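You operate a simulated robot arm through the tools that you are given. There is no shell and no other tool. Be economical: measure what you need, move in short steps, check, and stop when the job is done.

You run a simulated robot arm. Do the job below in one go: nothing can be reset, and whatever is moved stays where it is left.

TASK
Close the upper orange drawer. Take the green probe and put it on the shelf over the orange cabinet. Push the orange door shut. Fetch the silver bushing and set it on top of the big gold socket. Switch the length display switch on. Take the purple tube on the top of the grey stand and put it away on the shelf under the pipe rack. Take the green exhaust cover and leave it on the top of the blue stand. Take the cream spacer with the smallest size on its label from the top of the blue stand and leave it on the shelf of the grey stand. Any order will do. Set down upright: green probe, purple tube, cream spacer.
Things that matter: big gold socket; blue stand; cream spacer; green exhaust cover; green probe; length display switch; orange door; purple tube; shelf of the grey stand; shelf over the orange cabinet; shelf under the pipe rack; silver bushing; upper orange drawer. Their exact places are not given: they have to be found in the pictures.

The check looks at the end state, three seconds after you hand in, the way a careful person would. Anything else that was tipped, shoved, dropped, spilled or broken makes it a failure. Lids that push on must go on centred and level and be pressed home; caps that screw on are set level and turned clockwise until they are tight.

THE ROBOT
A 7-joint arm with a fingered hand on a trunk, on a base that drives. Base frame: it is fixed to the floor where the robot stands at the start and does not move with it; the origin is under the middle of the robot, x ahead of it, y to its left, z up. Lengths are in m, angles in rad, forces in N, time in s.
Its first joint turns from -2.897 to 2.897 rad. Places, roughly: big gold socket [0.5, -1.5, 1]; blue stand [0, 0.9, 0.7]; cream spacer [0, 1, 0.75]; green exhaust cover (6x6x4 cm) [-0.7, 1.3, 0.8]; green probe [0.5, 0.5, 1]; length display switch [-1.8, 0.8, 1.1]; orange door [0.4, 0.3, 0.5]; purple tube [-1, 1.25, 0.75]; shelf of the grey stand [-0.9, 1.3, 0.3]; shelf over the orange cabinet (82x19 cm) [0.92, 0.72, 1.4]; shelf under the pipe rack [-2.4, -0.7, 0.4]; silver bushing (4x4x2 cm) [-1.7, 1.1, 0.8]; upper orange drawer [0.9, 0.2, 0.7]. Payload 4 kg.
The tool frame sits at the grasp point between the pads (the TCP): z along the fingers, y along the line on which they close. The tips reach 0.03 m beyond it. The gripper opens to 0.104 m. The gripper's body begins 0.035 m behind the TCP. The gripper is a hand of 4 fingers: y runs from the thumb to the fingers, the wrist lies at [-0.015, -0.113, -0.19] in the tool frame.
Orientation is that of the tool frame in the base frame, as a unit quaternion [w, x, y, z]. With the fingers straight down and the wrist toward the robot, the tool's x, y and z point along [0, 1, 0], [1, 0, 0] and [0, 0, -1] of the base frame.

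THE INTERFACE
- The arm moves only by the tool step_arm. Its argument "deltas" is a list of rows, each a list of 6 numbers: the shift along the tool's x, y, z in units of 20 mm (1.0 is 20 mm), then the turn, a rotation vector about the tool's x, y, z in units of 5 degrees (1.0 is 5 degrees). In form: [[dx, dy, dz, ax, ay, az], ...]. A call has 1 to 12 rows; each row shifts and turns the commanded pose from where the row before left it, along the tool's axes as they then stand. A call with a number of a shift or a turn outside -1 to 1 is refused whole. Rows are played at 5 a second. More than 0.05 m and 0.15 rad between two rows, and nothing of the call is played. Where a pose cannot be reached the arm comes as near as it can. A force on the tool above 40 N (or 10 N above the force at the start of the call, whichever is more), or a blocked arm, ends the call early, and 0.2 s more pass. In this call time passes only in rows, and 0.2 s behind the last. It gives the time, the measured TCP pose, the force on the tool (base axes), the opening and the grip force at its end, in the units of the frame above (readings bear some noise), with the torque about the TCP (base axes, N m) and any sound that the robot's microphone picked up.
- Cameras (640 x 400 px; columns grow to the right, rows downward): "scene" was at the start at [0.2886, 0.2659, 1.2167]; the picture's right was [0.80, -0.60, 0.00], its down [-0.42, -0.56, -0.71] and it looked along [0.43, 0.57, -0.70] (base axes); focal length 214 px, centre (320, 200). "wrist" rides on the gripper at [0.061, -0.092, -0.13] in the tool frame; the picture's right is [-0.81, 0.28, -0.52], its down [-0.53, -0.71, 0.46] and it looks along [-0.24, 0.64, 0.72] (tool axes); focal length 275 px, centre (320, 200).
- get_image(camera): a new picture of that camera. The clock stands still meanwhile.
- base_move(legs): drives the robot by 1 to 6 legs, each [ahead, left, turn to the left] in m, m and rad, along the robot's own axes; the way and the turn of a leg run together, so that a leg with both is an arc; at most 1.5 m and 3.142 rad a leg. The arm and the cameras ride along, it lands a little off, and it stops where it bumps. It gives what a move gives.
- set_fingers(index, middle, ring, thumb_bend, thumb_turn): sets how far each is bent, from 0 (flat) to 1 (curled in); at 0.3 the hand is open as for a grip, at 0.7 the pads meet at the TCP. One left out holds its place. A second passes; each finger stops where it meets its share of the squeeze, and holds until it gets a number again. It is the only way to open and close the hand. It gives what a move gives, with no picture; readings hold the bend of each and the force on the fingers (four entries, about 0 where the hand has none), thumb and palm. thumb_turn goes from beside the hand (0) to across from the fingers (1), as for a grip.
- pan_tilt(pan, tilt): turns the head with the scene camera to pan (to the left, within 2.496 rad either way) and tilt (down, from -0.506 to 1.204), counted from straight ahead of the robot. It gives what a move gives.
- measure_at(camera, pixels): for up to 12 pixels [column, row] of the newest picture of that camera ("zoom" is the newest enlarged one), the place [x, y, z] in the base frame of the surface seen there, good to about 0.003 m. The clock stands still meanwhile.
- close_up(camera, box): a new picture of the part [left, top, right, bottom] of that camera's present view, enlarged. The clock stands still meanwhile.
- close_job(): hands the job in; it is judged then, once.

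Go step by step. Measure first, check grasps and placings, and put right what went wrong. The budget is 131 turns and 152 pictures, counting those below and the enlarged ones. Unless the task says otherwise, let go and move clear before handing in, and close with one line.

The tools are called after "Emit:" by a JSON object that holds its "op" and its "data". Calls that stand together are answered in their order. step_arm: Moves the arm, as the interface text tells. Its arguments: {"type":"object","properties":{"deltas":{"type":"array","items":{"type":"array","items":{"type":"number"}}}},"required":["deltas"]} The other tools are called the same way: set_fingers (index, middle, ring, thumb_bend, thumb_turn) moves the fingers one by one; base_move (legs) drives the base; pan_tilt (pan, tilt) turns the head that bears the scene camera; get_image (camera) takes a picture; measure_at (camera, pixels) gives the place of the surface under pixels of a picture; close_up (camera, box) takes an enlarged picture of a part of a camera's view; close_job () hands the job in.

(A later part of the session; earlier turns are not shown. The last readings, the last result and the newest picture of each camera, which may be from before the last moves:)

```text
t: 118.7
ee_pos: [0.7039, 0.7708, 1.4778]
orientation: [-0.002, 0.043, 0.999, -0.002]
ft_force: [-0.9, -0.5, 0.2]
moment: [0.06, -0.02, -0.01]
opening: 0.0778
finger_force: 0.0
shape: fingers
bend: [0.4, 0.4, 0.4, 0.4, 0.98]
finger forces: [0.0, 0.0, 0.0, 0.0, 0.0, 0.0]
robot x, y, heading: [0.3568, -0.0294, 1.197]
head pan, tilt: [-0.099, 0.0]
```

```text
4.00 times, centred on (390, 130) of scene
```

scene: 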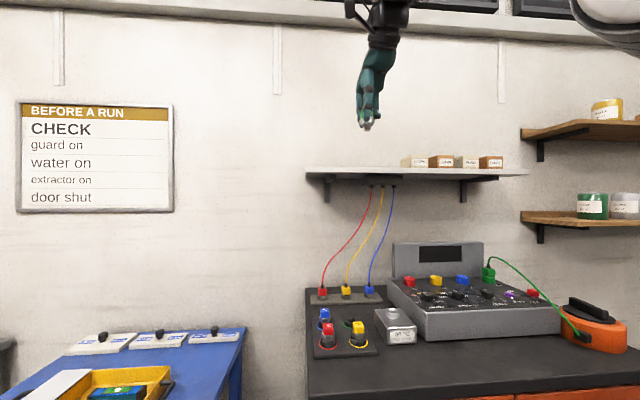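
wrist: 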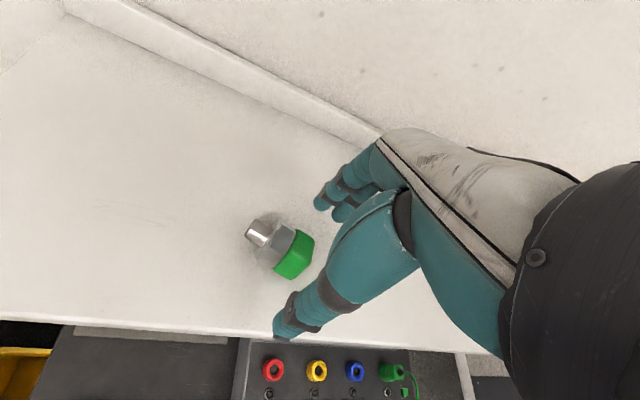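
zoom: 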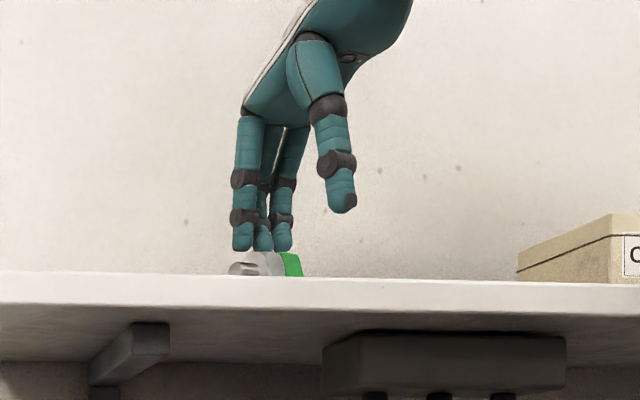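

Well aligned. Lower and close index, middle and thumb.

Emit:
{"op": "step_arm", "data": {"deltas": [[0, 0, 1, 0, 0, 0], [0, 0, 0.8, 0, 0, 0], [0, 0, 0.3, 0, 0, 0]]}}

Emit:
{"op": "set_fingers", "data": {"index": 0.75, "middle": 0.75, "ring": 0.45, "thumb_bend": 0.75}}

Emit:
{"op": "close_up", "data": {"camera": "wrist", "box": [200, 160, 400, 310]}}

```text
t: 119.5
ee_pos: [0.7043, 0.7725, 1.436]
orientation: [-0.003, 0.044, 0.999, -0.002]
ft_force: [0.1, -0.2, 0.2]
moment: [-0.01, 0.0, 0.0]
opening: 0.0778
finger_force: 0.0
shape: fingers
bend: [0.4, 0.4, 0.4, 0.4, 0.98]
finger forces: [0.0, 0.0, 0.0, 0.1, 0.0, 0.0]
robot x, y, heading: [0.356, -0.0237, 1.197]
head pan, tilt: [-0.099, 0.0]
```

```text
t: 120.5
ee_pos: [0.7043, 0.7733, 1.4371]
orientation: [-0.003, 0.043, 0.999, -0.002]
ft_force: [0.2, -0.2, -0.2]
moment: [0.05, 0.0, -0.02]
opening: 0.0218
finger_force: 8.9
shape: fingers
bend: [0.59, 0.75, 0.45, 0.65, 0.97]
finger forces: [9.5, 0.0, 0.0, 0.0, 9.0, 0.1]
robot x, y, heading: [0.3547, -0.0282, 1.193]
head pan, tilt: [-0.099, 0.0]
```

```text
2.67 times, centred on (300, 235) of wrist
```

zoom: 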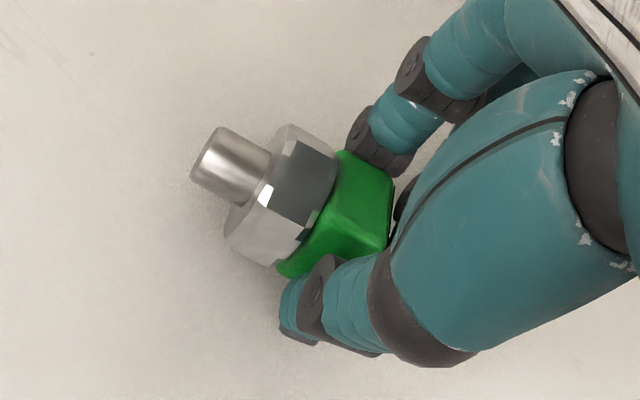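

Index and thumb now hold the cube. Lift, shift the base left 0.165 m so the hand hangs off the shelf's end, then turn the tool.

Emit:
{"op": "step_arm", "data": {"deltas": [[0, 0, -0.5, 0, 0, 0], [0, 0, -1, 0, 0, 0], [0, 0, -1, 0, 0, 0], [0, -0.5, -0.5, 0, 0, 0]]}}

Emit:
{"op": "base_move", "data": {"legs": [[0, 0.165, 0]]}}

Emit:
{"op": "step_arm", "data": {"deltas": [[0, 0, 0, 0, -1, 0], [0, 0, 0, 0, -1, 0], [0, 0, 0, 0, -1, 0], [0, 0, 0, 0, -1, 0], [0, 0, 0, 0, -1, 0], [0, 0, 0, 0, -1, 0], [0, 0, 0, 0, -1, 0], [0, 0, 0, 0, -1, 0], [0, 0, 0, 0, -1, 0]]}}

Emit:
{"op": "get_image", "data": {"camera": "scene"}}

Emit:
{"op": "get_image", "data": {"camera": "wrist"}}

```text
t: 121.5
ee_pos: [0.7011, 0.7595, 1.4881]
orientation: [-0.003, 0.043, 0.999, -0.003]
ft_force: [-0.5, -0.6, -0.6]
moment: [0.03, 0.01, -0.01]
opening: 0.0214
finger_force: 9.6
shape: fingers
bend: [0.59, 0.75, 0.45, 0.65, 0.97]
finger forces: [9.5, 0.0, 0.0, 0.0, 9.2, 0.1]
out of reach, approached as far as the arm can: row 3
robot x, y, heading: [0.3598, -0.0314, 1.192]
head pan, tilt: [-0.099, 0.0]
```

```text
t: 122.9
ee_pos: [0.5442, 0.8214, 1.4883]
orientation: [-0.004, 0.04, 0.999, -0.003]
ft_force: [0.7, 0.0, -1.4]
moment: [-0.03, 0.0, -0.01]
opening: 0.0215
finger_force: 9.5
shape: fingers
bend: [0.59, 0.75, 0.45, 0.65, 0.97]
finger forces: [9.4, 0.0, 0.0, 0.0, 9.0, 0.0]
robot x, y, heading: [0.2043, 0.0316, 1.2]
head pan, tilt: [-0.099, 0.0]
```

```text
t: 124.9
ee_pos: [0.5441, 0.8226, 1.4864]
orientation: [0.381, 0.038, 0.924, -0.018]
ft_force: [0.2, -0.1, -0.6]
moment: [-0.04, -0.02, -0.02]
opening: 0.0216
finger_force: 9.2
shape: fingers
bend: [0.59, 0.75, 0.45, 0.66, 0.97]
finger forces: [9.4, 0.1, 0.0, 0.0, 9.0, 0.1]
robot x, y, heading: [0.2011, 0.0305, 1.202]
head pan, tilt: [-0.099, 0.0]
```

```text
96 pictures are left
```

scene: 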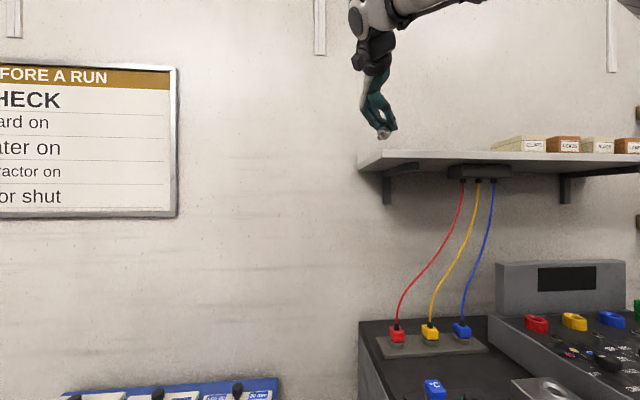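

```text
95 pictures are left
```

wrist: 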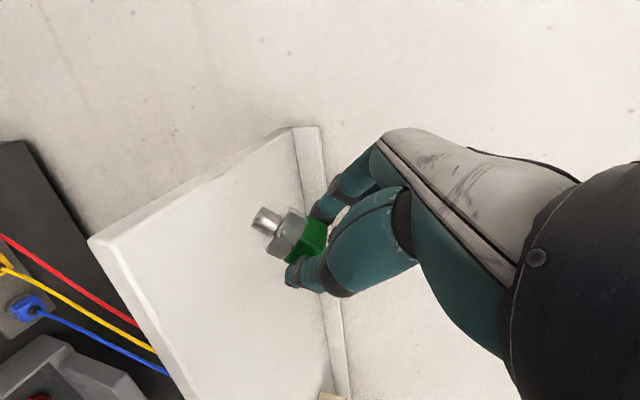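

The rotation works. Continue the other 45°.

Emit:
{"op": "step_arm", "data": {"deltas": [[0, 0, 0, 0, -1, 0], [0, 0, 0, 0, -1, 0], [0, 0, 0, 0, -1, 0], [0, 0, 0, 0, -1, 0], [0, 0, 0, 0, -1, 0], [0, 0, 0, 0, -1, 0], [0, 0, 0, 0, -1, 0], [0, 0, 0, 0, -1, 0], [0, 0, 0, 0, -1, 0]]}}

Emit:
{"op": "close_up", "data": {"camera": "scene", "box": [300, 40, 460, 180]}}

Emit:
{"op": "get_image", "data": {"camera": "wrist"}}

```text
t: 126.9
ee_pos: [0.5436, 0.822, 1.4867]
orientation: [0.706, 0.027, 0.707, -0.03]
ft_force: [0.2, -0.4, -0.5]
moment: [0.01, 0.04, -0.02]
opening: 0.0215
finger_force: 8.7
shape: fingers
bend: [0.59, 0.75, 0.45, 0.66, 0.97]
finger forces: [9.4, 0.0, 0.0, 0.1, 9.2, 0.0]
robot x, y, heading: [0.1998, 0.0345, 1.201]
head pan, tilt: [-0.099, 0.0]
```

```text
2.86 times, centred on (380, 110) of scene
```

zoom: 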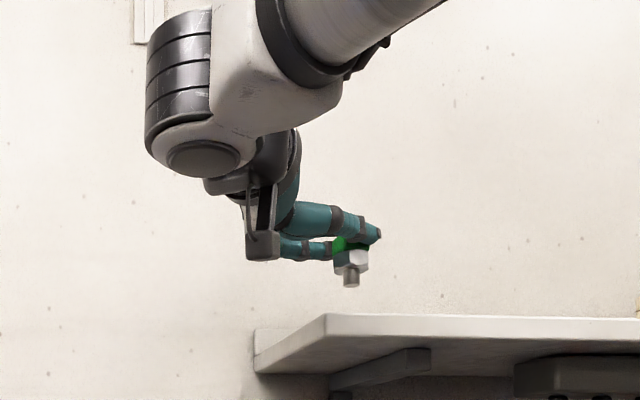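

```text
93 pictures are left
```

wrist: 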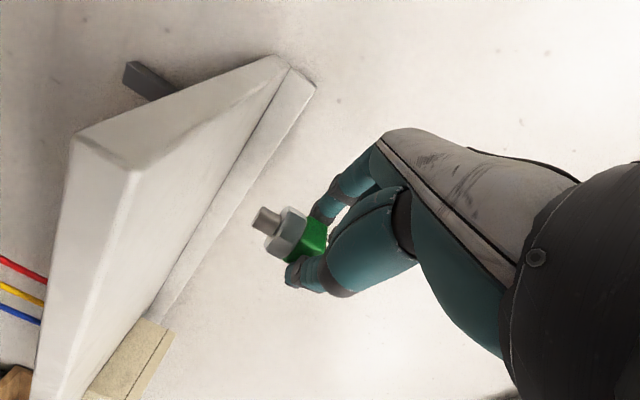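

The probe is upright with the pin down. Measure the pin's end and the shelf end.

Emit:
{"op": "measure_at", "data": {"camera": "zoom", "pixels": [[352, 283], [352, 272], [352, 258], [327, 320], [258, 340], [262, 245], [350, 242]]}}

Emit:
{"op": "measure_at", "data": {"camera": "wrist", "pixels": [[262, 220], [133, 165], [280, 60], [310, 85], [160, 300]]}}

```text
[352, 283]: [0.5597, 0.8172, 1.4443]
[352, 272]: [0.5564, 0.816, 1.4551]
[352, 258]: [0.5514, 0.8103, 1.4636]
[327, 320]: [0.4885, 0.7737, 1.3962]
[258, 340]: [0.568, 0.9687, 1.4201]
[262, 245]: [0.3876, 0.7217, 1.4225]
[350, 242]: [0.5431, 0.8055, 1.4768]
```

```text
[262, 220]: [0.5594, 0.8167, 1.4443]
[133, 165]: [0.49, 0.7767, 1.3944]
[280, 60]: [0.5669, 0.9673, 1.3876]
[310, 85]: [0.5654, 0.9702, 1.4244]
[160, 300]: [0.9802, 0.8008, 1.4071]
```

Pin end at u 0.216, 5 cm from the shelf's end, z 1.444. Lower along tool +x by 45 mm, watching force.

Emit:
{"op": "step_arm", "data": {"deltas": [[0.6, 0, 0, 0, 0, 0], [0.6, 0, 0, 0, 0, 0], [0.6, 0, 0, 0, 0, 0], [0.3, 0, 0, 0, 0, 0]]}}

Emit:
{"op": "step_arm", "data": {"deltas": [[0.06, 0, 0, 0, 0, 0], [0.06, 0, 0, 0, 0, 0]]}}

Emit:
{"op": "close_up", "data": {"camera": "scene", "box": [340, 90, 420, 160]}}

```text
t: 127.9
ee_pos: [0.5444, 0.82, 1.4447]
orientation: [0.706, 0.028, 0.707, -0.031]
ft_force: [0.1, 1.4, 3.9]
moment: [0.04, -0.09, 0.0]
opening: 0.0218
finger_force: 9.6
shape: fingers
bend: [0.59, 0.75, 0.45, 0.66, 0.97]
finger forces: [10.0, 0.0, 0.0, 0.0, 8.9, 0.0]
robot x, y, heading: [0.1985, 0.033, 1.198]
head pan, tilt: [-0.099, 0.0]
```

```text
t: 128.5
ee_pos: [0.5436, 0.8205, 1.4429]
orientation: [0.705, 0.029, 0.708, -0.031]
ft_force: [-0.1, 2.5, 8.5]
moment: [0.13, -0.21, 0.03]
opening: 0.0216
finger_force: 9.5
shape: fingers
bend: [0.59, 0.75, 0.45, 0.66, 0.98]
finger forces: [10.3, 0.0, 0.0, 0.1, 8.4, 0.1]
robot x, y, heading: [0.2044, 0.0309, 1.203]
head pan, tilt: [-0.099, 0.0]
```

```text
5.71 times, centred on (380, 125) of scene
```

zoom: 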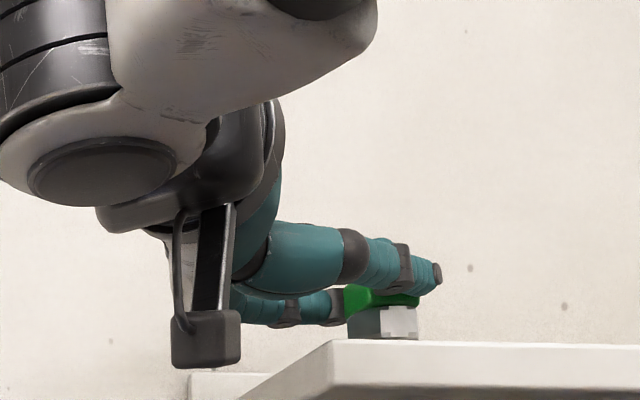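

Contact at 8.5 N. Ease off 1 mm and open index and thumb.

Emit:
{"op": "step_arm", "data": {"deltas": [[-0.07, 0, 0, 0, 0, 0]]}}

Emit:
{"op": "set_fingers", "data": {"index": 0.42, "middle": 0.42, "thumb_bend": 0.49}}

Emit:
{"op": "close_up", "data": {"camera": "scene", "box": [340, 90, 420, 160]}}

Emit:
{"op": "get_image", "data": {"camera": "wrist"}}

```text
t: 128.9
ee_pos: [0.544, 0.8206, 1.4424]
orientation: [0.704, 0.028, 0.709, -0.031]
ft_force: [-0.2, 1.0, 5.7]
moment: [0.08, -0.15, 0.03]
opening: 0.0215
finger_force: 9.4
shape: fingers
bend: [0.59, 0.75, 0.45, 0.66, 0.98]
finger forces: [10.1, 0.0, 0.0, 0.1, 8.7, 0.1]
robot x, y, heading: [0.2038, 0.0303, 1.196]
head pan, tilt: [-0.099, 0.0]
```

```text
t: 129.9
ee_pos: [0.544, 0.8215, 1.4439]
orientation: [0.705, 0.027, 0.708, -0.031]
ft_force: [0.0, -0.1, 0.5]
moment: [0.01, -0.01, 0.04]
opening: 0.0631
finger_force: 0.0
shape: fingers
bend: [0.42, 0.42, 0.45, 0.49, 0.98]
finger forces: [0.1, 0.0, 0.0, 0.1, 0.0, 0.0]
robot x, y, heading: [0.2011, 0.0332, 1.195]
head pan, tilt: [-0.099, 0.0]
```

```text
5.71 times, centred on (380, 125) of scene
```

zoom: 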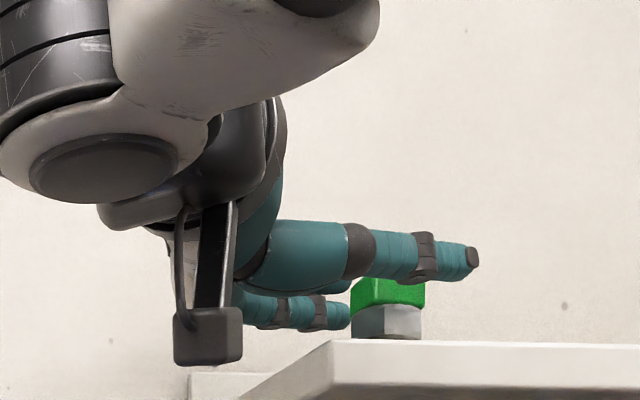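

```text
90 pictures are left
```

wrist: 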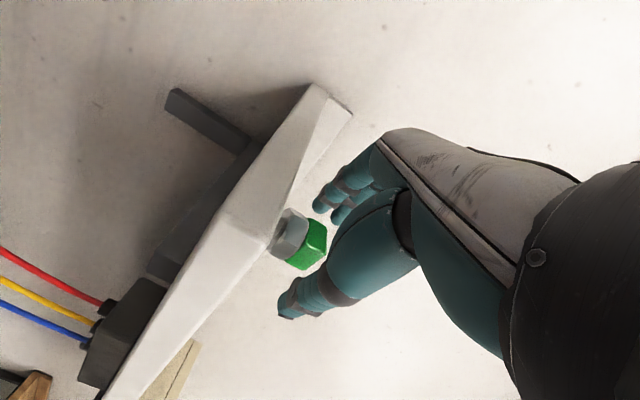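

The probe stands upright on its pin. Open wider and withdraw straight to the left.

Emit:
{"op": "set_fingers", "data": {"index": 0.35, "middle": 0.35, "ring": 0.35, "thumb_bend": 0.38}}

Emit:
{"op": "step_arm", "data": {"deltas": [[0, 0, -0.5, 0, 0, 0], [0, 0, -1, 0, 0, 0], [0, 0, -1, 0, 0, 0], [0, 0, -1, 0, 0, 0], [0, 0, -1, 0, 0, 0], [0, 0, -1, 0, 0, 0], [0, -1, -1, 0, 0, 0], [0, -1, -1, 0, 0, 0], [0, -1, 0, 0, 0, 0], [0, -1, 0, 0, 0, 0]]}}

Emit:
{"op": "get_image", "data": {"camera": "scene"}}

```text
t: 130.9
ee_pos: [0.5439, 0.8224, 1.4439]
orientation: [0.705, 0.027, 0.708, -0.03]
ft_force: [-0.8, 0.0, 0.8]
moment: [0.01, 0.0, 0.01]
opening: 0.0862
finger_force: 0.0
shape: fingers
bend: [0.35, 0.35, 0.35, 0.38, 0.98]
finger forces: [0.1, 0.0, 0.1, 0.0, 0.1, 0.1]
robot x, y, heading: [0.2032, 0.0296, 1.195]
head pan, tilt: [-0.099, 0.0]
```

```text
t: 133.1
ee_pos: [0.3869, 0.7524, 1.4479]
orientation: [0.705, 0.027, 0.708, -0.032]
ft_force: [0.4, 0.3, 0.0]
moment: [-0.02, 0.03, -0.03]
opening: 0.0866
finger_force: 0.1
shape: fingers
bend: [0.35, 0.35, 0.35, 0.38, 0.98]
finger forces: [0.0, 0.1, 0.0, 0.1, 0.0, 0.1]
robot x, y, heading: [0.2039, 0.0291, 1.203]
head pan, tilt: [-0.099, 0.0]
```

```text
89 pictures are left
```

scene: 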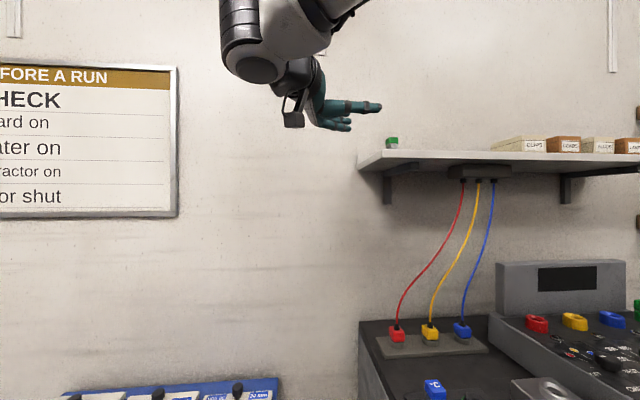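

Probe stands well on the shelf. Turn the tool back down, back the base a little, and look at the blue and grey stands.

Emit:
{"op": "step_arm", "data": {"deltas": [[0, -0.5, 0, 0, 1, 0], [0, -0.5, 0, 0, 1, 0], [0, -0.5, 0, 0, 1, 0], [0, -0.5, 0, 0, 1, 0], [0, -0.5, 0, 0, 1, 0], [0, 0, 0, 0, 1, 0], [0, 0, 0, 0, 1, 0], [0, 0, 0, 0, 1, 0], [0, 0, 0, 0, 1, 0], [0, 0, 0, 0, 1, 0], [0, 0, 0, 0, 1, 0], [0, 0, 0, 0, 1, 0]]}}

Emit:
{"op": "step_arm", "data": {"deltas": [[0, 0, 0, 0, 1, 0], [0, 0, 0, 0, 1, 0], [0, 0, 0, 0, 1, 0], [0, 0, 0, 0, 1, 0], [0, 0, 0, 0, 1, 0], [0, 0, 0, 0, 1, 0], [0, 0, 1, 0, 0, 0], [0, 0, 1, 0, 0, 0], [0, 0, 1, 0, 0, 0], [0, 0, 1, 0, 0, 0], [0, 0, 1, 0, 0, 0], [0, 0, 1, 0, 0, 0]]}}

Emit:
{"op": "base_move", "data": {"legs": [[-0.25, 0.3, 0]]}}

Emit:
{"op": "pan_tilt", "data": {"pan": 0.35, "tilt": 0.6}}

Emit:
{"op": "get_image", "data": {"camera": "scene"}}

```text
t: 135.7
ee_pos: [0.3837, 0.7041, 1.4459]
orientation: [0.256, 0.04, 0.966, -0.014]
ft_force: [0.5, 0.3, 0.3]
moment: [-0.03, 0.03, 0.01]
opening: 0.0867
finger_force: 0.0
shape: fingers
bend: [0.35, 0.35, 0.35, 0.38, 0.98]
finger forces: [0.0, 0.0, 0.0, 0.0, 0.1, 0.0]
robot x, y, heading: [0.2057, 0.0296, 1.2]
head pan, tilt: [-0.099, 0.0]
```

```text
t: 138.3
ee_pos: [0.3823, 0.7022, 1.3281]
orientation: [-0.003, 0.042, 0.999, -0.003]
ft_force: [0.1, 0.5, 0.4]
moment: [0.02, -0.01, 0.05]
opening: 0.0864
finger_force: 0.2
shape: fingers
bend: [0.35, 0.35, 0.35, 0.38, 0.98]
finger forces: [0.0, 0.0, 0.0, 0.0, 0.0, 0.0]
robot x, y, heading: [0.2015, 0.0335, 1.198]
head pan, tilt: [-0.099, 0.0]
```

```text
t: 140.8
ee_pos: [0.0162, 0.5784, 1.3268]
orientation: [-0.003, 0.039, 0.999, -0.003]
ft_force: [0.1, -0.9, -0.5]
moment: [-0.04, 0.03, 0.01]
opening: 0.0867
finger_force: 0.1
shape: fingers
bend: [0.35, 0.35, 0.35, 0.38, 0.98]
finger forces: [0.1, 0.0, 0.0, 0.1, 0.0, 0.0]
robot x, y, heading: [-0.1599, -0.0938, 1.2]
head pan, tilt: [-0.099, 0.0]
```

```text
t: 141.8
ee_pos: [0.0157, 0.5794, 1.3264]
orientation: [-0.002, 0.039, 0.999, -0.002]
ft_force: [0.0, 0.0, -0.2]
moment: [0.04, -0.04, 0.0]
opening: 0.0862
finger_force: 0.0
shape: fingers
bend: [0.35, 0.35, 0.35, 0.38, 0.98]
finger forces: [0.1, 0.0, 0.0, 0.0, 0.0, 0.1]
robot x, y, heading: [-0.1606, -0.0915, 1.196]
head pan, tilt: [0.351, 0.6]
```

```text
88 pictures are left
```

scene: 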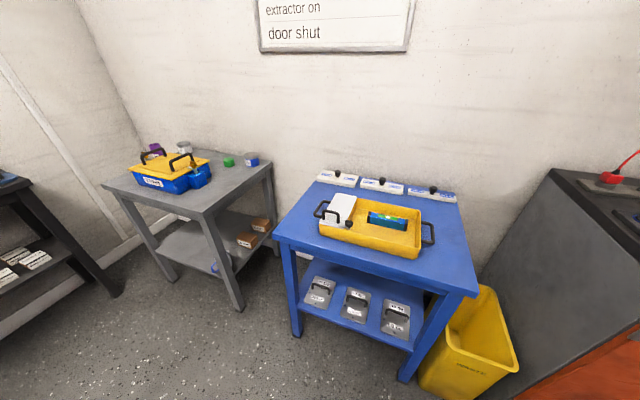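

Blue stand at centre, grey stand at left with the green cover (228,162) and the purple tube (152,150). Zoom on both for labels and shapes.

Emit:
{"op": "close_up", "data": {"camera": "scene", "box": [300, 160, 480, 270]}}

Emit:
{"op": "close_up", "data": {"camera": "scene", "box": [90, 120, 300, 310]}}

Emit:
{"op": "measure_at", "data": {"camera": "scene", "pixels": [[340, 172], [384, 180], [433, 188], [433, 196], [228, 162], [152, 150], [184, 147], [201, 213], [272, 168], [470, 292], [275, 237], [190, 240]]}}

```text
3.56 times, centred on (390, 215) of scene
```

zoom: 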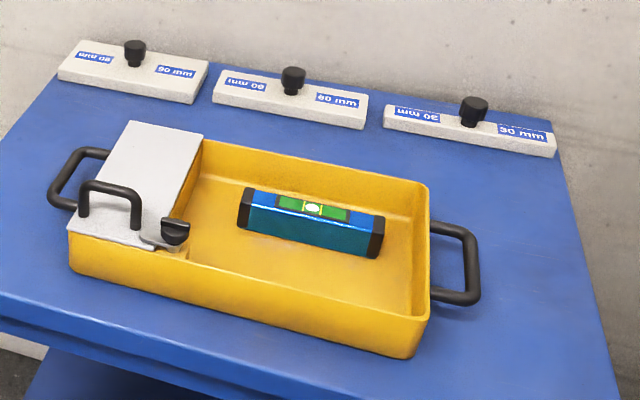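

```text
2.11 times, centred on (195, 215) of scene
```

zoom: 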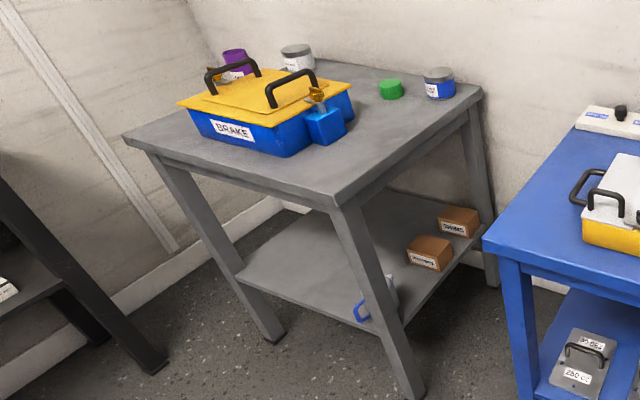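

```text
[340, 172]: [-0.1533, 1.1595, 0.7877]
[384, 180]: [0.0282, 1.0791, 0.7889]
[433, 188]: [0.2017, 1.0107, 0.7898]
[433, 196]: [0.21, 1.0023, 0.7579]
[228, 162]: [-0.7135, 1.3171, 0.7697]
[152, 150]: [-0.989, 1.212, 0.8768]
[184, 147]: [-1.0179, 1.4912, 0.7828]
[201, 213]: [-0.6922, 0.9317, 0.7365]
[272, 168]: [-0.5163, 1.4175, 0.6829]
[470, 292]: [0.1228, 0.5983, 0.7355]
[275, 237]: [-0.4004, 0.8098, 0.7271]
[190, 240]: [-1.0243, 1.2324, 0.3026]
```

Labels read 90, 60 and 30 mm, so the rightmost plate (knob at 0.202,1.011, top z 0.79) is the one. Drive up to the blue stand and bring the hand over its knob.

Emit:
{"op": "base_move", "data": {"legs": [[0.25, 0, 0]]}}

Emit:
{"op": "step_arm", "data": {"deltas": [[0, 0, 1, 0, 0, 0.95], [0, 0, 1, 0, 0, 0.95], [0, 0, 1, 0, 0, 0.95], [0, 0, 1, 0, 0, 0.95], [0, 1, 1, 0, 0, 0], [0, 1, 1, 0, 0, 0], [0, 1, 1, 0, 0, 0], [0, 1, 1, 0, 0, 0], [0, 1, 1, 0, 0, 0], [0, 1, 1, 0, 0, 0], [0, 1, 1, 0, 0, 0], [0, 0, 1, 0, 0, 0]]}}

Emit:
{"op": "step_arm", "data": {"deltas": [[0, 0, 1, 0, 0, 0], [0, 0, 1, 0, 0, 0], [0, 0, 1, 0, 0, 0], [0, 0, 1, 0, 0, 0], [0, 0, 1, 0, 0, 0], [0, 0, 1, 0, 0, 0], [0, 0, 1, 0, 0, 0]]}}

Emit:
{"op": "get_image", "data": {"camera": "wrist"}}

Emit:
{"op": "get_image", "data": {"camera": "scene"}}

```text
t: 143.6
ee_pos: [0.1134, 0.8139, 1.3269]
orientation: [-0.003, 0.043, 0.999, -0.002]
ft_force: [-0.1, 0.9, 0.4]
moment: [-0.01, -0.03, -0.02]
opening: 0.0867
finger_force: 0.0
shape: fingers
bend: [0.35, 0.35, 0.35, 0.38, 0.98]
finger forces: [0.0, 0.1, 0.1, 0.1, 0.1, 0.0]
robot x, y, heading: [-0.0715, 0.142, 1.198]
head pan, tilt: [0.351, 0.6]
```

```text
t: 146.2
ee_pos: [0.1689, 0.9384, 1.0889]
orientation: [-0.002, 0.208, 0.978, -0.003]
ft_force: [0.8, 0.5, 0.5]
moment: [-0.03, -0.03, 0.03]
opening: 0.0866
finger_force: 0.0
shape: fingers
bend: [0.35, 0.35, 0.35, 0.38, 0.98]
finger forces: [0.0, 0.0, 0.0, 0.0, 0.1, 0.1]
robot x, y, heading: [-0.0697, 0.1435, 1.195]
head pan, tilt: [0.351, 0.6]
```

```text
t: 147.8
ee_pos: [0.1696, 0.9412, 0.9475]
orientation: [-0.002, 0.208, 0.978, -0.001]
ft_force: [-0.2, 0.6, 0.3]
moment: [-0.01, 0.01, -0.01]
opening: 0.0867
finger_force: 0.1
shape: fingers
bend: [0.35, 0.35, 0.35, 0.38, 0.98]
finger forces: [0.1, 0.1, 0.0, 0.0, 0.0, 0.0]
robot x, y, heading: [-0.0721, 0.1408, 1.196]
head pan, tilt: [0.351, 0.6]
```

```text
85 pictures are left
```

wrist: 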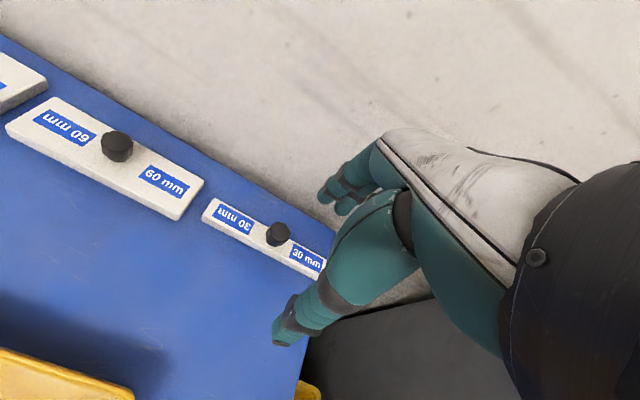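

```text
84 pictures are left
```

scene: 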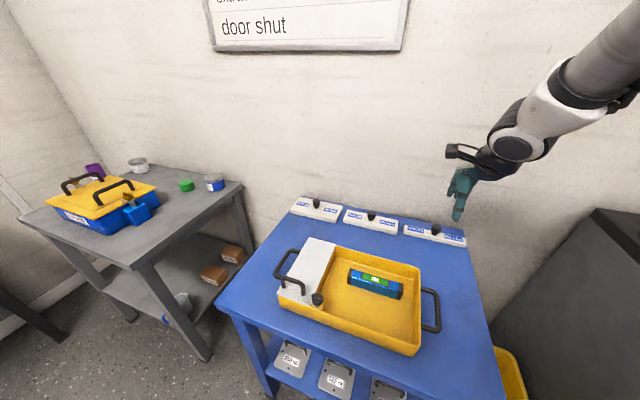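

The label reads "30 mm". Measure the knob exactly.

Emit:
{"op": "measure_at", "data": {"camera": "wrist", "pixels": [[278, 229], [270, 232], [285, 232], [277, 241], [278, 225], [230, 215], [300, 258], [207, 215], [318, 272], [260, 300], [130, 330]]}}

```text
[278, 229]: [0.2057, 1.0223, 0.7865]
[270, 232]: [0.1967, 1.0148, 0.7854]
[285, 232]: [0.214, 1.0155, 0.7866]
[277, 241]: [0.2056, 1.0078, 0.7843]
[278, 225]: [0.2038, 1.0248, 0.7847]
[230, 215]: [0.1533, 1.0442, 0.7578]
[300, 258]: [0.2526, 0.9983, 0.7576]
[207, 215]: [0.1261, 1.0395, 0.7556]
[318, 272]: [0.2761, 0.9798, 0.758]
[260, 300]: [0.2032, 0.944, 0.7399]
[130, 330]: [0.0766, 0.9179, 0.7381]
```

Knob centre (0.205,1.016), top 0.787. Move over and down, then close on it.

Emit:
{"op": "step_arm", "data": {"deltas": [[0, 1, 0, 0, 0, 0], [0, 1, 0, 0, 0, 0], [0, 1, 0, 0, 0, 0], [-0.07, 1, 0, 0, 0, 0], [0, 0.13, 1, 0, 0, 0], [0, 0, 1, 0, 0, 0], [0, 0, 1, 0, 0, 0], [0, 0, 1, 0, 0, 0], [0, 0, 1, 0, 0, 0], [0, 0, 1, 0, 0, 0], [0, 0, 1, 0, 0, 0], [0, 0, 0.65, 0, 0, 0]]}}

Emit:
{"op": "set_fingers", "data": {"index": 0.8, "middle": 0.8, "ring": 0.5, "thumb_bend": 0.8}}

Emit:
{"op": "close_up", "data": {"camera": "wrist", "box": [200, 160, 400, 310]}}

```text
t: 150.4
ee_pos: [0.2033, 1.0153, 0.7943]
orientation: [-0.001, 0.207, 0.978, -0.003]
ft_force: [0.1, 0.1, 0.3]
moment: [0.0, -0.02, 0.03]
opening: 0.0867
finger_force: 0.1
shape: fingers
bend: [0.35, 0.35, 0.35, 0.38, 0.98]
finger forces: [0.0, 0.1, 0.0, 0.0, 0.0, 0.1]
robot x, y, heading: [-0.0665, 0.1422, 1.192]
head pan, tilt: [0.351, 0.6]
```

```text
t: 151.4
ee_pos: [0.2023, 1.0146, 0.7909]
orientation: [-0.001, 0.208, 0.978, -0.003]
ft_force: [0.0, -0.4, -0.9]
moment: [-0.04, -0.01, -0.02]
opening: 0.0133
finger_force: 20.6
shape: fingers
bend: [0.72, 0.67, 0.5, 0.68, 0.94]
finger forces: [16.4, 8.7, 0.0, 0.1, 15.8, 0.0]
robot x, y, heading: [-0.0684, 0.1423, 1.195]
head pan, tilt: [0.351, 0.6]
```

```text
2.67 times, centred on (300, 235) of wrist
```

zoom: 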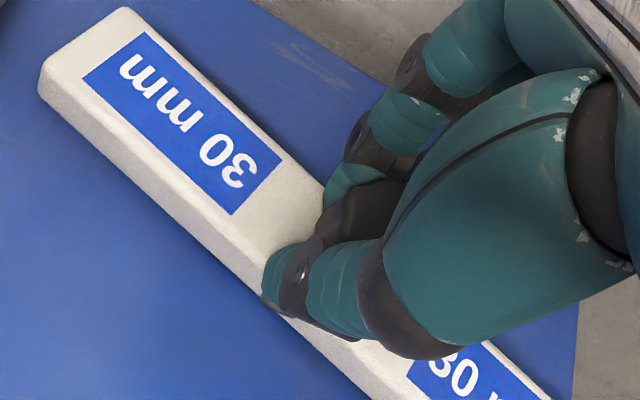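

A firm hold on the knob's neck. Lift and check that the plate hangs level.

Emit:
{"op": "step_arm", "data": {"deltas": [[0, 0, -0.5, 0, 0, 0], [0, 0, -0.5, 0, 0, 0], [0, 0, -1, 0, 0, 0], [0, 0, -1, 0, 0, 0], [0, 0, -1, 0, 0, 0], [0, -0.5, -1, 0, 0, 0], [0, -1, -1, 0, 0, 0], [0, -1, -1, 0, 0, 0], [0, -1, 0, 0, 0, 0], [0, -1, 0, 0, 0, 0]]}}

Emit:
{"op": "close_up", "data": {"camera": "scene", "box": [380, 120, 540, 260]}}

Emit:
{"op": "get_image", "data": {"camera": "wrist"}}

Emit:
{"op": "close_up", "data": {"camera": "scene", "box": [0, 140, 270, 370]}}

Emit:
{"op": "measure_at", "data": {"camera": "scene", "pixels": [[20, 213], [137, 270], [243, 185], [110, 285], [150, 310], [195, 310], [170, 260], [185, 250], [175, 297], [150, 340], [128, 318], [200, 355]]}}

```text
t: 153.6
ee_pos: [0.1678, 0.934, 0.9366]
orientation: [-0.002, 0.208, 0.978, -0.003]
ft_force: [0.0, -0.1, 0.0]
moment: [0.01, 0.0, 0.0]
opening: 0.0119
finger_force: 21.7
shape: fingers
bend: [0.74, 0.71, 0.5, 0.69, 0.94]
finger forces: [17.2, 9.9, 0.0, 0.0, 16.3, 0.1]
robot x, y, heading: [-0.066, 0.1412, 1.2]
head pan, tilt: [0.351, 0.6]
```

```text
2.86 times, centred on (460, 190) of scene
```

zoom: 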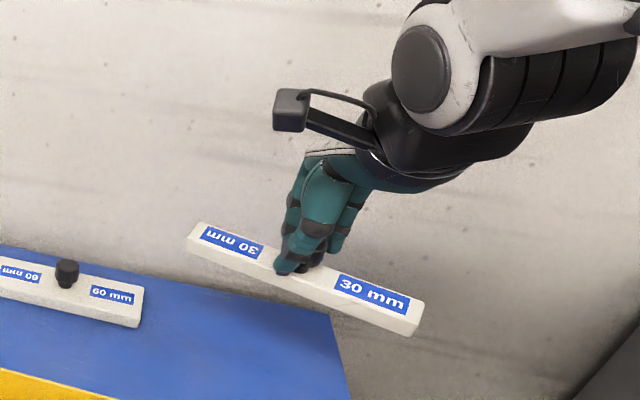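

```text
81 pictures are left
```

wrist: 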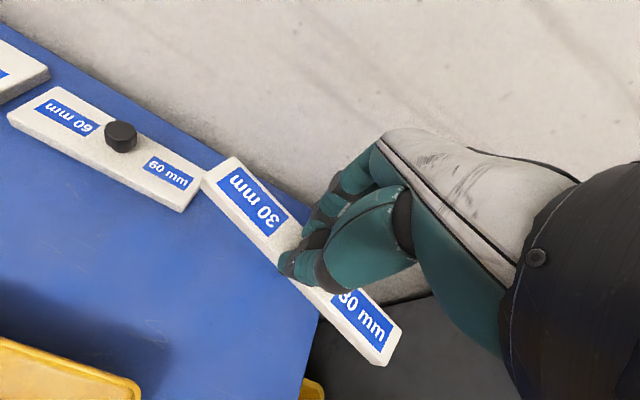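

```text
1.74 times, centred on (135, 255) of scene
```

zoom: 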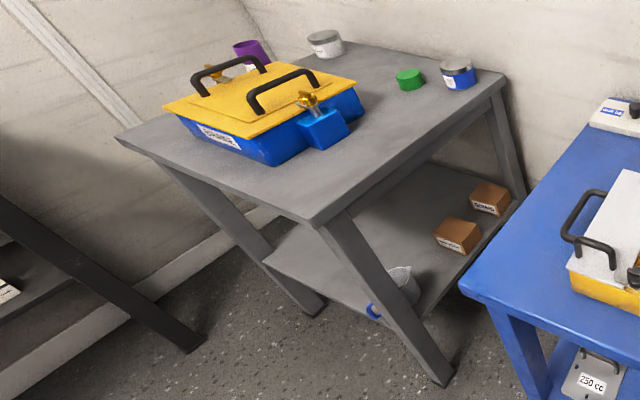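

```text
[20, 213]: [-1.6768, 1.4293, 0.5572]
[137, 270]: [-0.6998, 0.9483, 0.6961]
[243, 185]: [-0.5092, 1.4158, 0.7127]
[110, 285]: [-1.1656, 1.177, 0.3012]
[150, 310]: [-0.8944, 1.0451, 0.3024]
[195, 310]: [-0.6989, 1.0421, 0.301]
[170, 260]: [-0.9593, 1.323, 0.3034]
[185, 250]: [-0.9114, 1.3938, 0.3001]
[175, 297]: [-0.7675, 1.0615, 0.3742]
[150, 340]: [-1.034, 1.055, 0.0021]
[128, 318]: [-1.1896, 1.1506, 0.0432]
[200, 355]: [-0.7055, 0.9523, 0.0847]
```

The plate hangs level. Grey shelf is at z 0.302 with free room at u −1.45…−1.25; I'll back off, drive left along the stands, and then lower the hand in front of the shelf.

Emit:
{"op": "base_move", "data": {"legs": [[-0.48, 0, 0], [0, 1.157, -0.01]]}}

Emit:
{"op": "step_arm", "data": {"deltas": [[0, 0, 1, 0, 0, 0], [0, 0, 1, 0, 0, 0], [0, 0, 1, 0, 0, 0], [0, 0, 1, 0, 0, 0], [0, 0, 1, 0, 0, 0], [0, 0, 1, 0, 0, 0], [0, 0, 1, 0, 0, 0], [0, 0, 1, 0, 0, 0], [0, 0, 1, 0, 0, 0], [0, 0, 1, 0, 0, 0], [0, 0, 1, 0, 0, 0], [0, 0, 1, 0, 0, 0]]}}

Emit:
{"op": "pan_tilt", "data": {"pan": 0.0, "tilt": 0.7}}

Emit:
{"op": "get_image", "data": {"camera": "scene"}}

```text
t: 161.9
ee_pos: [-1.0589, 0.9072, 0.9353]
orientation: [-0.002, 0.217, 0.976, -0.003]
ft_force: [0.1, 0.1, -0.8]
moment: [-0.03, -0.01, 0.01]
opening: 0.0121
finger_force: 22.1
shape: fingers
bend: [0.74, 0.71, 0.5, 0.69, 0.94]
finger forces: [17.4, 9.9, 0.0, 0.0, 16.3, 0.0]
robot x, y, heading: [-1.3117, 0.1145, 1.178]
head pan, tilt: [0.351, 0.6]
```

```text
t: 164.5
ee_pos: [-1.0604, 0.9072, 0.6978]
orientation: [-0.002, 0.217, 0.976, -0.003]
ft_force: [-0.3, -0.3, -0.5]
moment: [-0.05, 0.01, 0.01]
opening: 0.0118
finger_force: 21.8
shape: fingers
bend: [0.74, 0.71, 0.5, 0.69, 0.94]
finger forces: [17.9, 10.6, 0.0, 0.0, 16.2, 0.0]
robot x, y, heading: [-1.3143, 0.1156, 1.175]
head pan, tilt: [0.351, 0.6]
```

```text
t: 165.3
ee_pos: [-1.0606, 0.9072, 0.6992]
orientation: [-0.001, 0.217, 0.976, -0.003]
ft_force: [-0.6, -0.3, -1.8]
moment: [-0.04, 0.01, 0.01]
opening: 0.012
finger_force: 22.2
shape: fingers
bend: [0.74, 0.71, 0.5, 0.69, 0.94]
finger forces: [17.9, 10.6, 0.1, 0.0, 16.1, 0.0]
robot x, y, heading: [-1.3104, 0.1209, 1.177]
head pan, tilt: [0.0, 0.7]
```

```text
79 pictures are left
```

scene: 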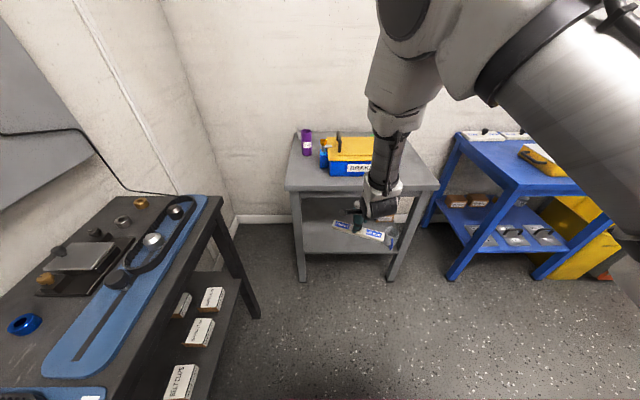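

Hand is in front of the shelf (u −1.32, v 0.45). Lower on to z≈0.375.

Emit:
{"op": "step_arm", "data": {"deltas": [[0, 0, 1, 0, 0, 0], [0, 0, 1, 0, 0, 0], [0, 0, 1, 0, 0, 0], [0, 0, 1, 0, 0, 0], [0, 0, 1, 0, 0, 0], [0, 0, 1, 0, 0, 0], [0, 0, 1, 0, 0, 0], [0, 0, 1, 0, 0, 0], [0, 0, 1, 0, 0, 0], [0, 0, 1, 0, 0, 0], [0, 0, 1, 0, 0, 0], [0, 0, 1, 0, 0, 0]]}}

Emit:
{"op": "step_arm", "data": {"deltas": [[0, 0, 1, 0, 0, 0], [0, 0, 1, 0, 0, 0], [0, 0, 1, 0, 0, 0], [0, 0, 1, 0, 0, 0]]}}

Emit:
{"op": "get_image", "data": {"camera": "scene"}}

Emit:
{"op": "get_image", "data": {"camera": "wrist"}}

```text
t: 167.9
ee_pos: [-1.0597, 0.9042, 0.4561]
orientation: [-0.003, 0.217, 0.976, -0.004]
ft_force: [-0.3, -0.1, -0.9]
moment: [0.01, 0.03, 0.03]
opening: 0.012
finger_force: 22.3
shape: fingers
bend: [0.74, 0.71, 0.5, 0.69, 0.94]
finger forces: [18.1, 11.0, 0.0, 0.0, 16.1, 0.0]
robot x, y, heading: [-1.3134, 0.1197, 1.178]
head pan, tilt: [0.0, 0.7]
```

```text
t: 168.9
ee_pos: [-1.0623, 0.9024, 0.3762]
orientation: [-0.002, 0.217, 0.976, -0.003]
ft_force: [0.4, -0.1, -0.6]
moment: [0.04, 0.02, 0.0]
opening: 0.0117
finger_force: 22.9
shape: fingers
bend: [0.74, 0.71, 0.5, 0.69, 0.94]
finger forces: [18.2, 11.1, 0.0, 0.0, 16.1, 0.0]
robot x, y, heading: [-1.3113, 0.118, 1.173]
head pan, tilt: [0.0, 0.7]
```

```text
78 pictures are left
```

scene: 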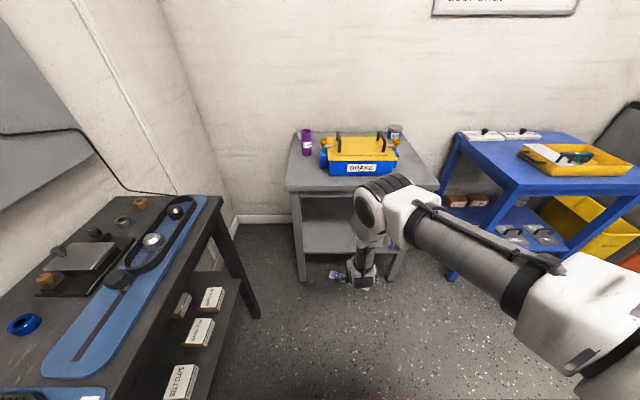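

```text
77 pictures are left
```

wrist: 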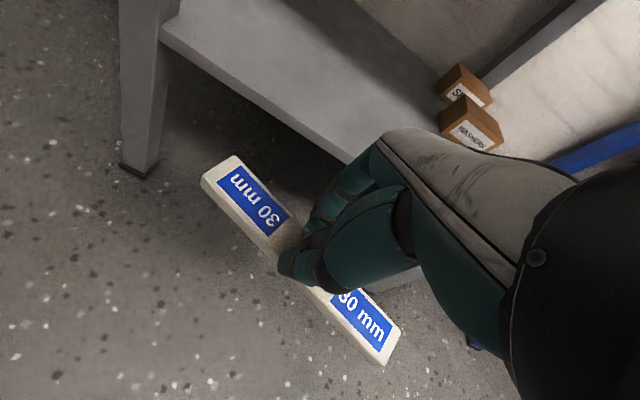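

Low reach works. Measure the wrist joint parts (375,200),(400,185) against the table edge, and the shelf's front edge.

Emit:
{"op": "measure_at", "data": {"camera": "scene", "pixels": [[372, 205], [385, 180], [355, 215], [372, 240], [395, 195], [345, 192], [360, 188], [410, 200]]}}

Emit:
{"op": "measure_at", "data": {"camera": "wrist", "pixels": [[250, 90], [340, 150], [165, 32], [215, 180], [380, 355], [300, 60], [240, 165], [275, 245], [400, 140], [135, 90]]}}

```text
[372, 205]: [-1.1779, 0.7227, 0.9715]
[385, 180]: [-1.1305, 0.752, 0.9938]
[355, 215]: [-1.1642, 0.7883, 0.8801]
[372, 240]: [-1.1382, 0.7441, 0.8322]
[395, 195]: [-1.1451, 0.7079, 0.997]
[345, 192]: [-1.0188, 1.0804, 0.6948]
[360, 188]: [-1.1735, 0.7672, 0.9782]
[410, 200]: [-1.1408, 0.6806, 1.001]
```

```text
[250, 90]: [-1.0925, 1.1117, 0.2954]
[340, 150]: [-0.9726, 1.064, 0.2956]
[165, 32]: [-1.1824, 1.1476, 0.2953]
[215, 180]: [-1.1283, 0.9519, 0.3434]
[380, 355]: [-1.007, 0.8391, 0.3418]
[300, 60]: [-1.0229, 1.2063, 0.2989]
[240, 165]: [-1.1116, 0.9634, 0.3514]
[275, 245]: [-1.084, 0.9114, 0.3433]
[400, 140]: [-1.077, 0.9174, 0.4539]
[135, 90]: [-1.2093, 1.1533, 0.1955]
```

The plate twisted ~20° in the grip; I'll yaw the tool −21° to square it with the shelf (front edge at v 0.622), then drive ahead 0.2 m.

Emit:
{"op": "step_arm", "data": {"deltas": [[0, 0, 0, 0, 0, -0.84], [0, 0, 0, 0, 0, -0.84], [0, 0, 0, 0, 0, -0.84], [0, 0, 0, 0, 0, -0.84], [0, 0, 0, 0, 0, -0.84]]}}

Emit:
{"op": "base_move", "data": {"legs": [[0.19, 0, 0]]}}

Emit:
{"op": "get_image", "data": {"camera": "wrist"}}

Emit:
{"op": "close_up", "data": {"camera": "scene", "box": [260, 120, 460, 320]}}

```text
t: 170.1
ee_pos: [-1.0621, 0.9036, 0.3765]
orientation: [-0.003, 0.035, 0.999, -0.003]
ft_force: [0.1, 0.4, -0.6]
moment: [0.0, 0.01, 0.01]
opening: 0.0116
finger_force: 23.4
shape: fingers
bend: [0.74, 0.71, 0.5, 0.69, 0.94]
finger forces: [18.1, 11.4, 0.0, 0.0, 16.0, 0.0]
robot x, y, heading: [-1.3118, 0.121, 1.174]
head pan, tilt: [0.0, 0.7]
```

```text
t: 171.7
ee_pos: [-0.9925, 1.0783, 0.3752]
orientation: [-0.002, 0.033, 0.999, -0.002]
ft_force: [-0.7, 0.9, -0.5]
moment: [0.02, 0.0, 0.01]
opening: 0.0115
finger_force: 23.2
shape: fingers
bend: [0.74, 0.71, 0.5, 0.69, 0.94]
finger forces: [18.0, 11.4, 0.0, 0.1, 16.1, 0.1]
robot x, y, heading: [-1.2401, 0.2931, 1.183]
head pan, tilt: [0.0, 0.7]
```

```text
76 pictures are left
```

wrist: 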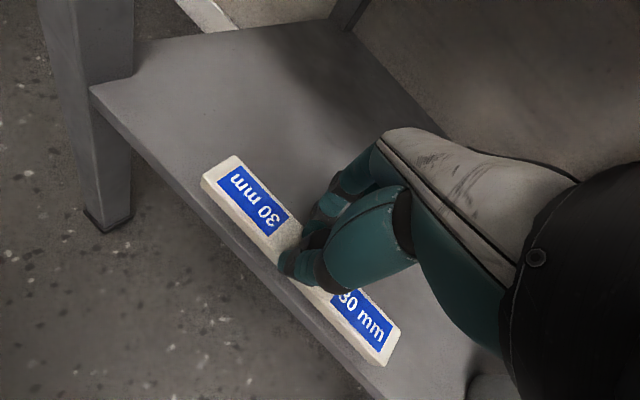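

```text
2.00 times, centred on (360, 220) of scene
```

zoom: 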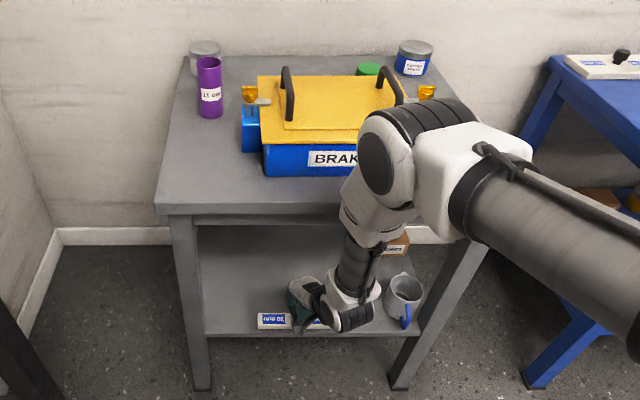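

The plate is now over the shelf at v 0.63, level with the edge. Move 0.04 further in and lower until touch.

Emit:
{"op": "step_arm", "data": {"deltas": [[-0.31, 0.95, 0, 0, 0, 0], [-0.31, 0.95, 0, 0, 0, 0], [0, 0, 0.5, 0, 0, 0], [0, 0, 0.35, 0, 0, 0]]}}

Emit:
{"op": "step_arm", "data": {"deltas": [[0, 0, 0.12, 0, 0, 0], [0, 0, 0.1, 0, 0, 0]]}}

Emit:
{"op": "get_image", "data": {"camera": "wrist"}}

Emit:
{"op": "close_up", "data": {"camera": "scene", "box": [300, 220, 440, 320]}}

```text
t: 172.7
ee_pos: [-0.9764, 1.1185, 0.3568]
orientation: [-0.003, 0.033, 0.999, -0.002]
ft_force: [-0.4, 0.2, -1.0]
moment: [0.03, 0.02, 0.02]
opening: 0.0115
finger_force: 23.6
shape: fingers
bend: [0.74, 0.71, 0.5, 0.69, 0.94]
finger forces: [18.1, 11.9, 0.1, 0.0, 16.2, 0.0]
robot x, y, heading: [-1.2369, 0.2934, 1.179]
head pan, tilt: [0.0, 0.7]
```

```text
t: 173.3
ee_pos: [-0.9774, 1.1173, 0.3546]
orientation: [-0.002, 0.033, 0.999, -0.003]
ft_force: [1.0, -0.5, -1.2]
moment: [0.01, -0.02, -0.01]
opening: 0.0114
finger_force: 23.1
shape: fingers
bend: [0.74, 0.71, 0.5, 0.69, 0.94]
finger forces: [18.1, 11.9, 0.0, 0.1, 16.0, 0.0]
robot x, y, heading: [-1.2393, 0.2939, 1.179]
head pan, tilt: [0.0, 0.7]
```

```text
74 pictures are left
```

wrist: 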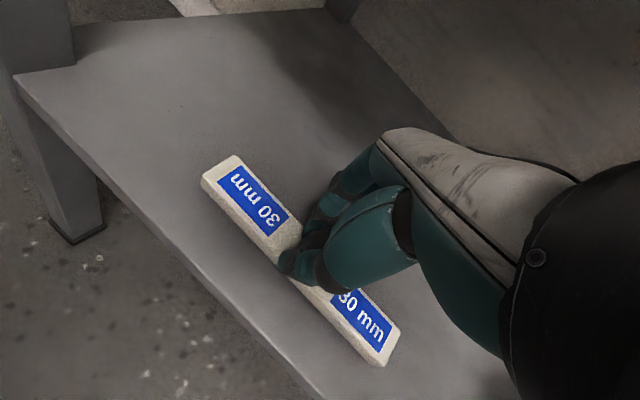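

```text
4.00 times, centred on (370, 270) of scene
```

zoom: 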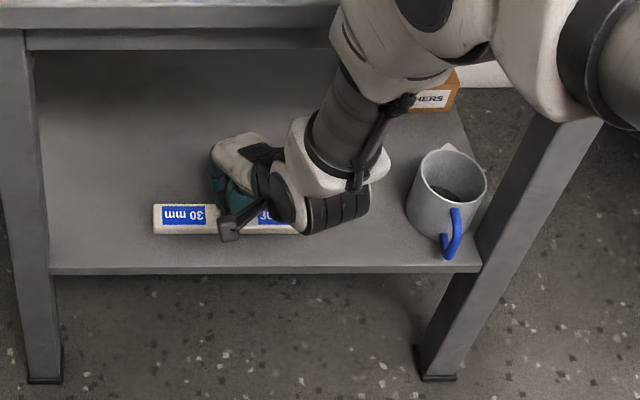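

Plate is well on the shelf. Lower in 1–2 mm steps to contact.

Emit:
{"op": "step_arm", "data": {"deltas": [[0, 0, 0.08, 0, 0, 0], [0, 0, 0.08, 0, 0, 0]]}}

Emit:
{"op": "step_arm", "data": {"deltas": [[0, 0, 0.08, 0, 0, 0], [0, 0, 0.06, 0, 0, 0]]}}

Emit:
{"op": "step_arm", "data": {"deltas": [[0, 0, 0.05, 0, 0, 0]]}}

```text
t: 173.9
ee_pos: [-0.9768, 1.1173, 0.3521]
orientation: [-0.003, 0.034, 0.999, -0.001]
ft_force: [-0.8, -0.4, -1.3]
moment: [-0.01, 0.0, 0.01]
opening: 0.0115
finger_force: 23.6
shape: fingers
bend: [0.74, 0.71, 0.5, 0.69, 0.94]
finger forces: [18.0, 12.4, 0.0, 0.0, 16.1, 0.1]
robot x, y, heading: [-1.2382, 0.2926, 1.185]
head pan, tilt: [0.0, 0.7]
```

```text
t: 174.5
ee_pos: [-0.9785, 1.1163, 0.3495]
orientation: [-0.003, 0.034, 0.999, -0.003]
ft_force: [-0.4, 0.8, 1.8]
moment: [-0.06, -0.02, 0.03]
opening: 0.0116
finger_force: 25.9
shape: fingers
bend: [0.74, 0.71, 0.5, 0.69, 0.93]
finger forces: [19.8, 15.5, 0.0, 0.0, 16.3, 0.1]
robot x, y, heading: [-1.2413, 0.295, 1.176]
head pan, tilt: [0.0, 0.7]
```

```text
t: 174.9
ee_pos: [-0.9768, 1.1169, 0.3506]
orientation: [-0.003, 0.034, 0.999, -0.001]
ft_force: [0.7, 3.2, 8.5]
moment: [0.02, -0.03, 0.01]
opening: 0.0109
finger_force: 28.4
shape: fingers
bend: [0.75, 0.71, 0.5, 0.7, 0.93]
finger forces: [23.5, 18.4, 0.1, 0.1, 15.5, 0.0]
robot x, y, heading: [-1.2388, 0.2934, 1.179]
head pan, tilt: [0.0, 0.7]
```

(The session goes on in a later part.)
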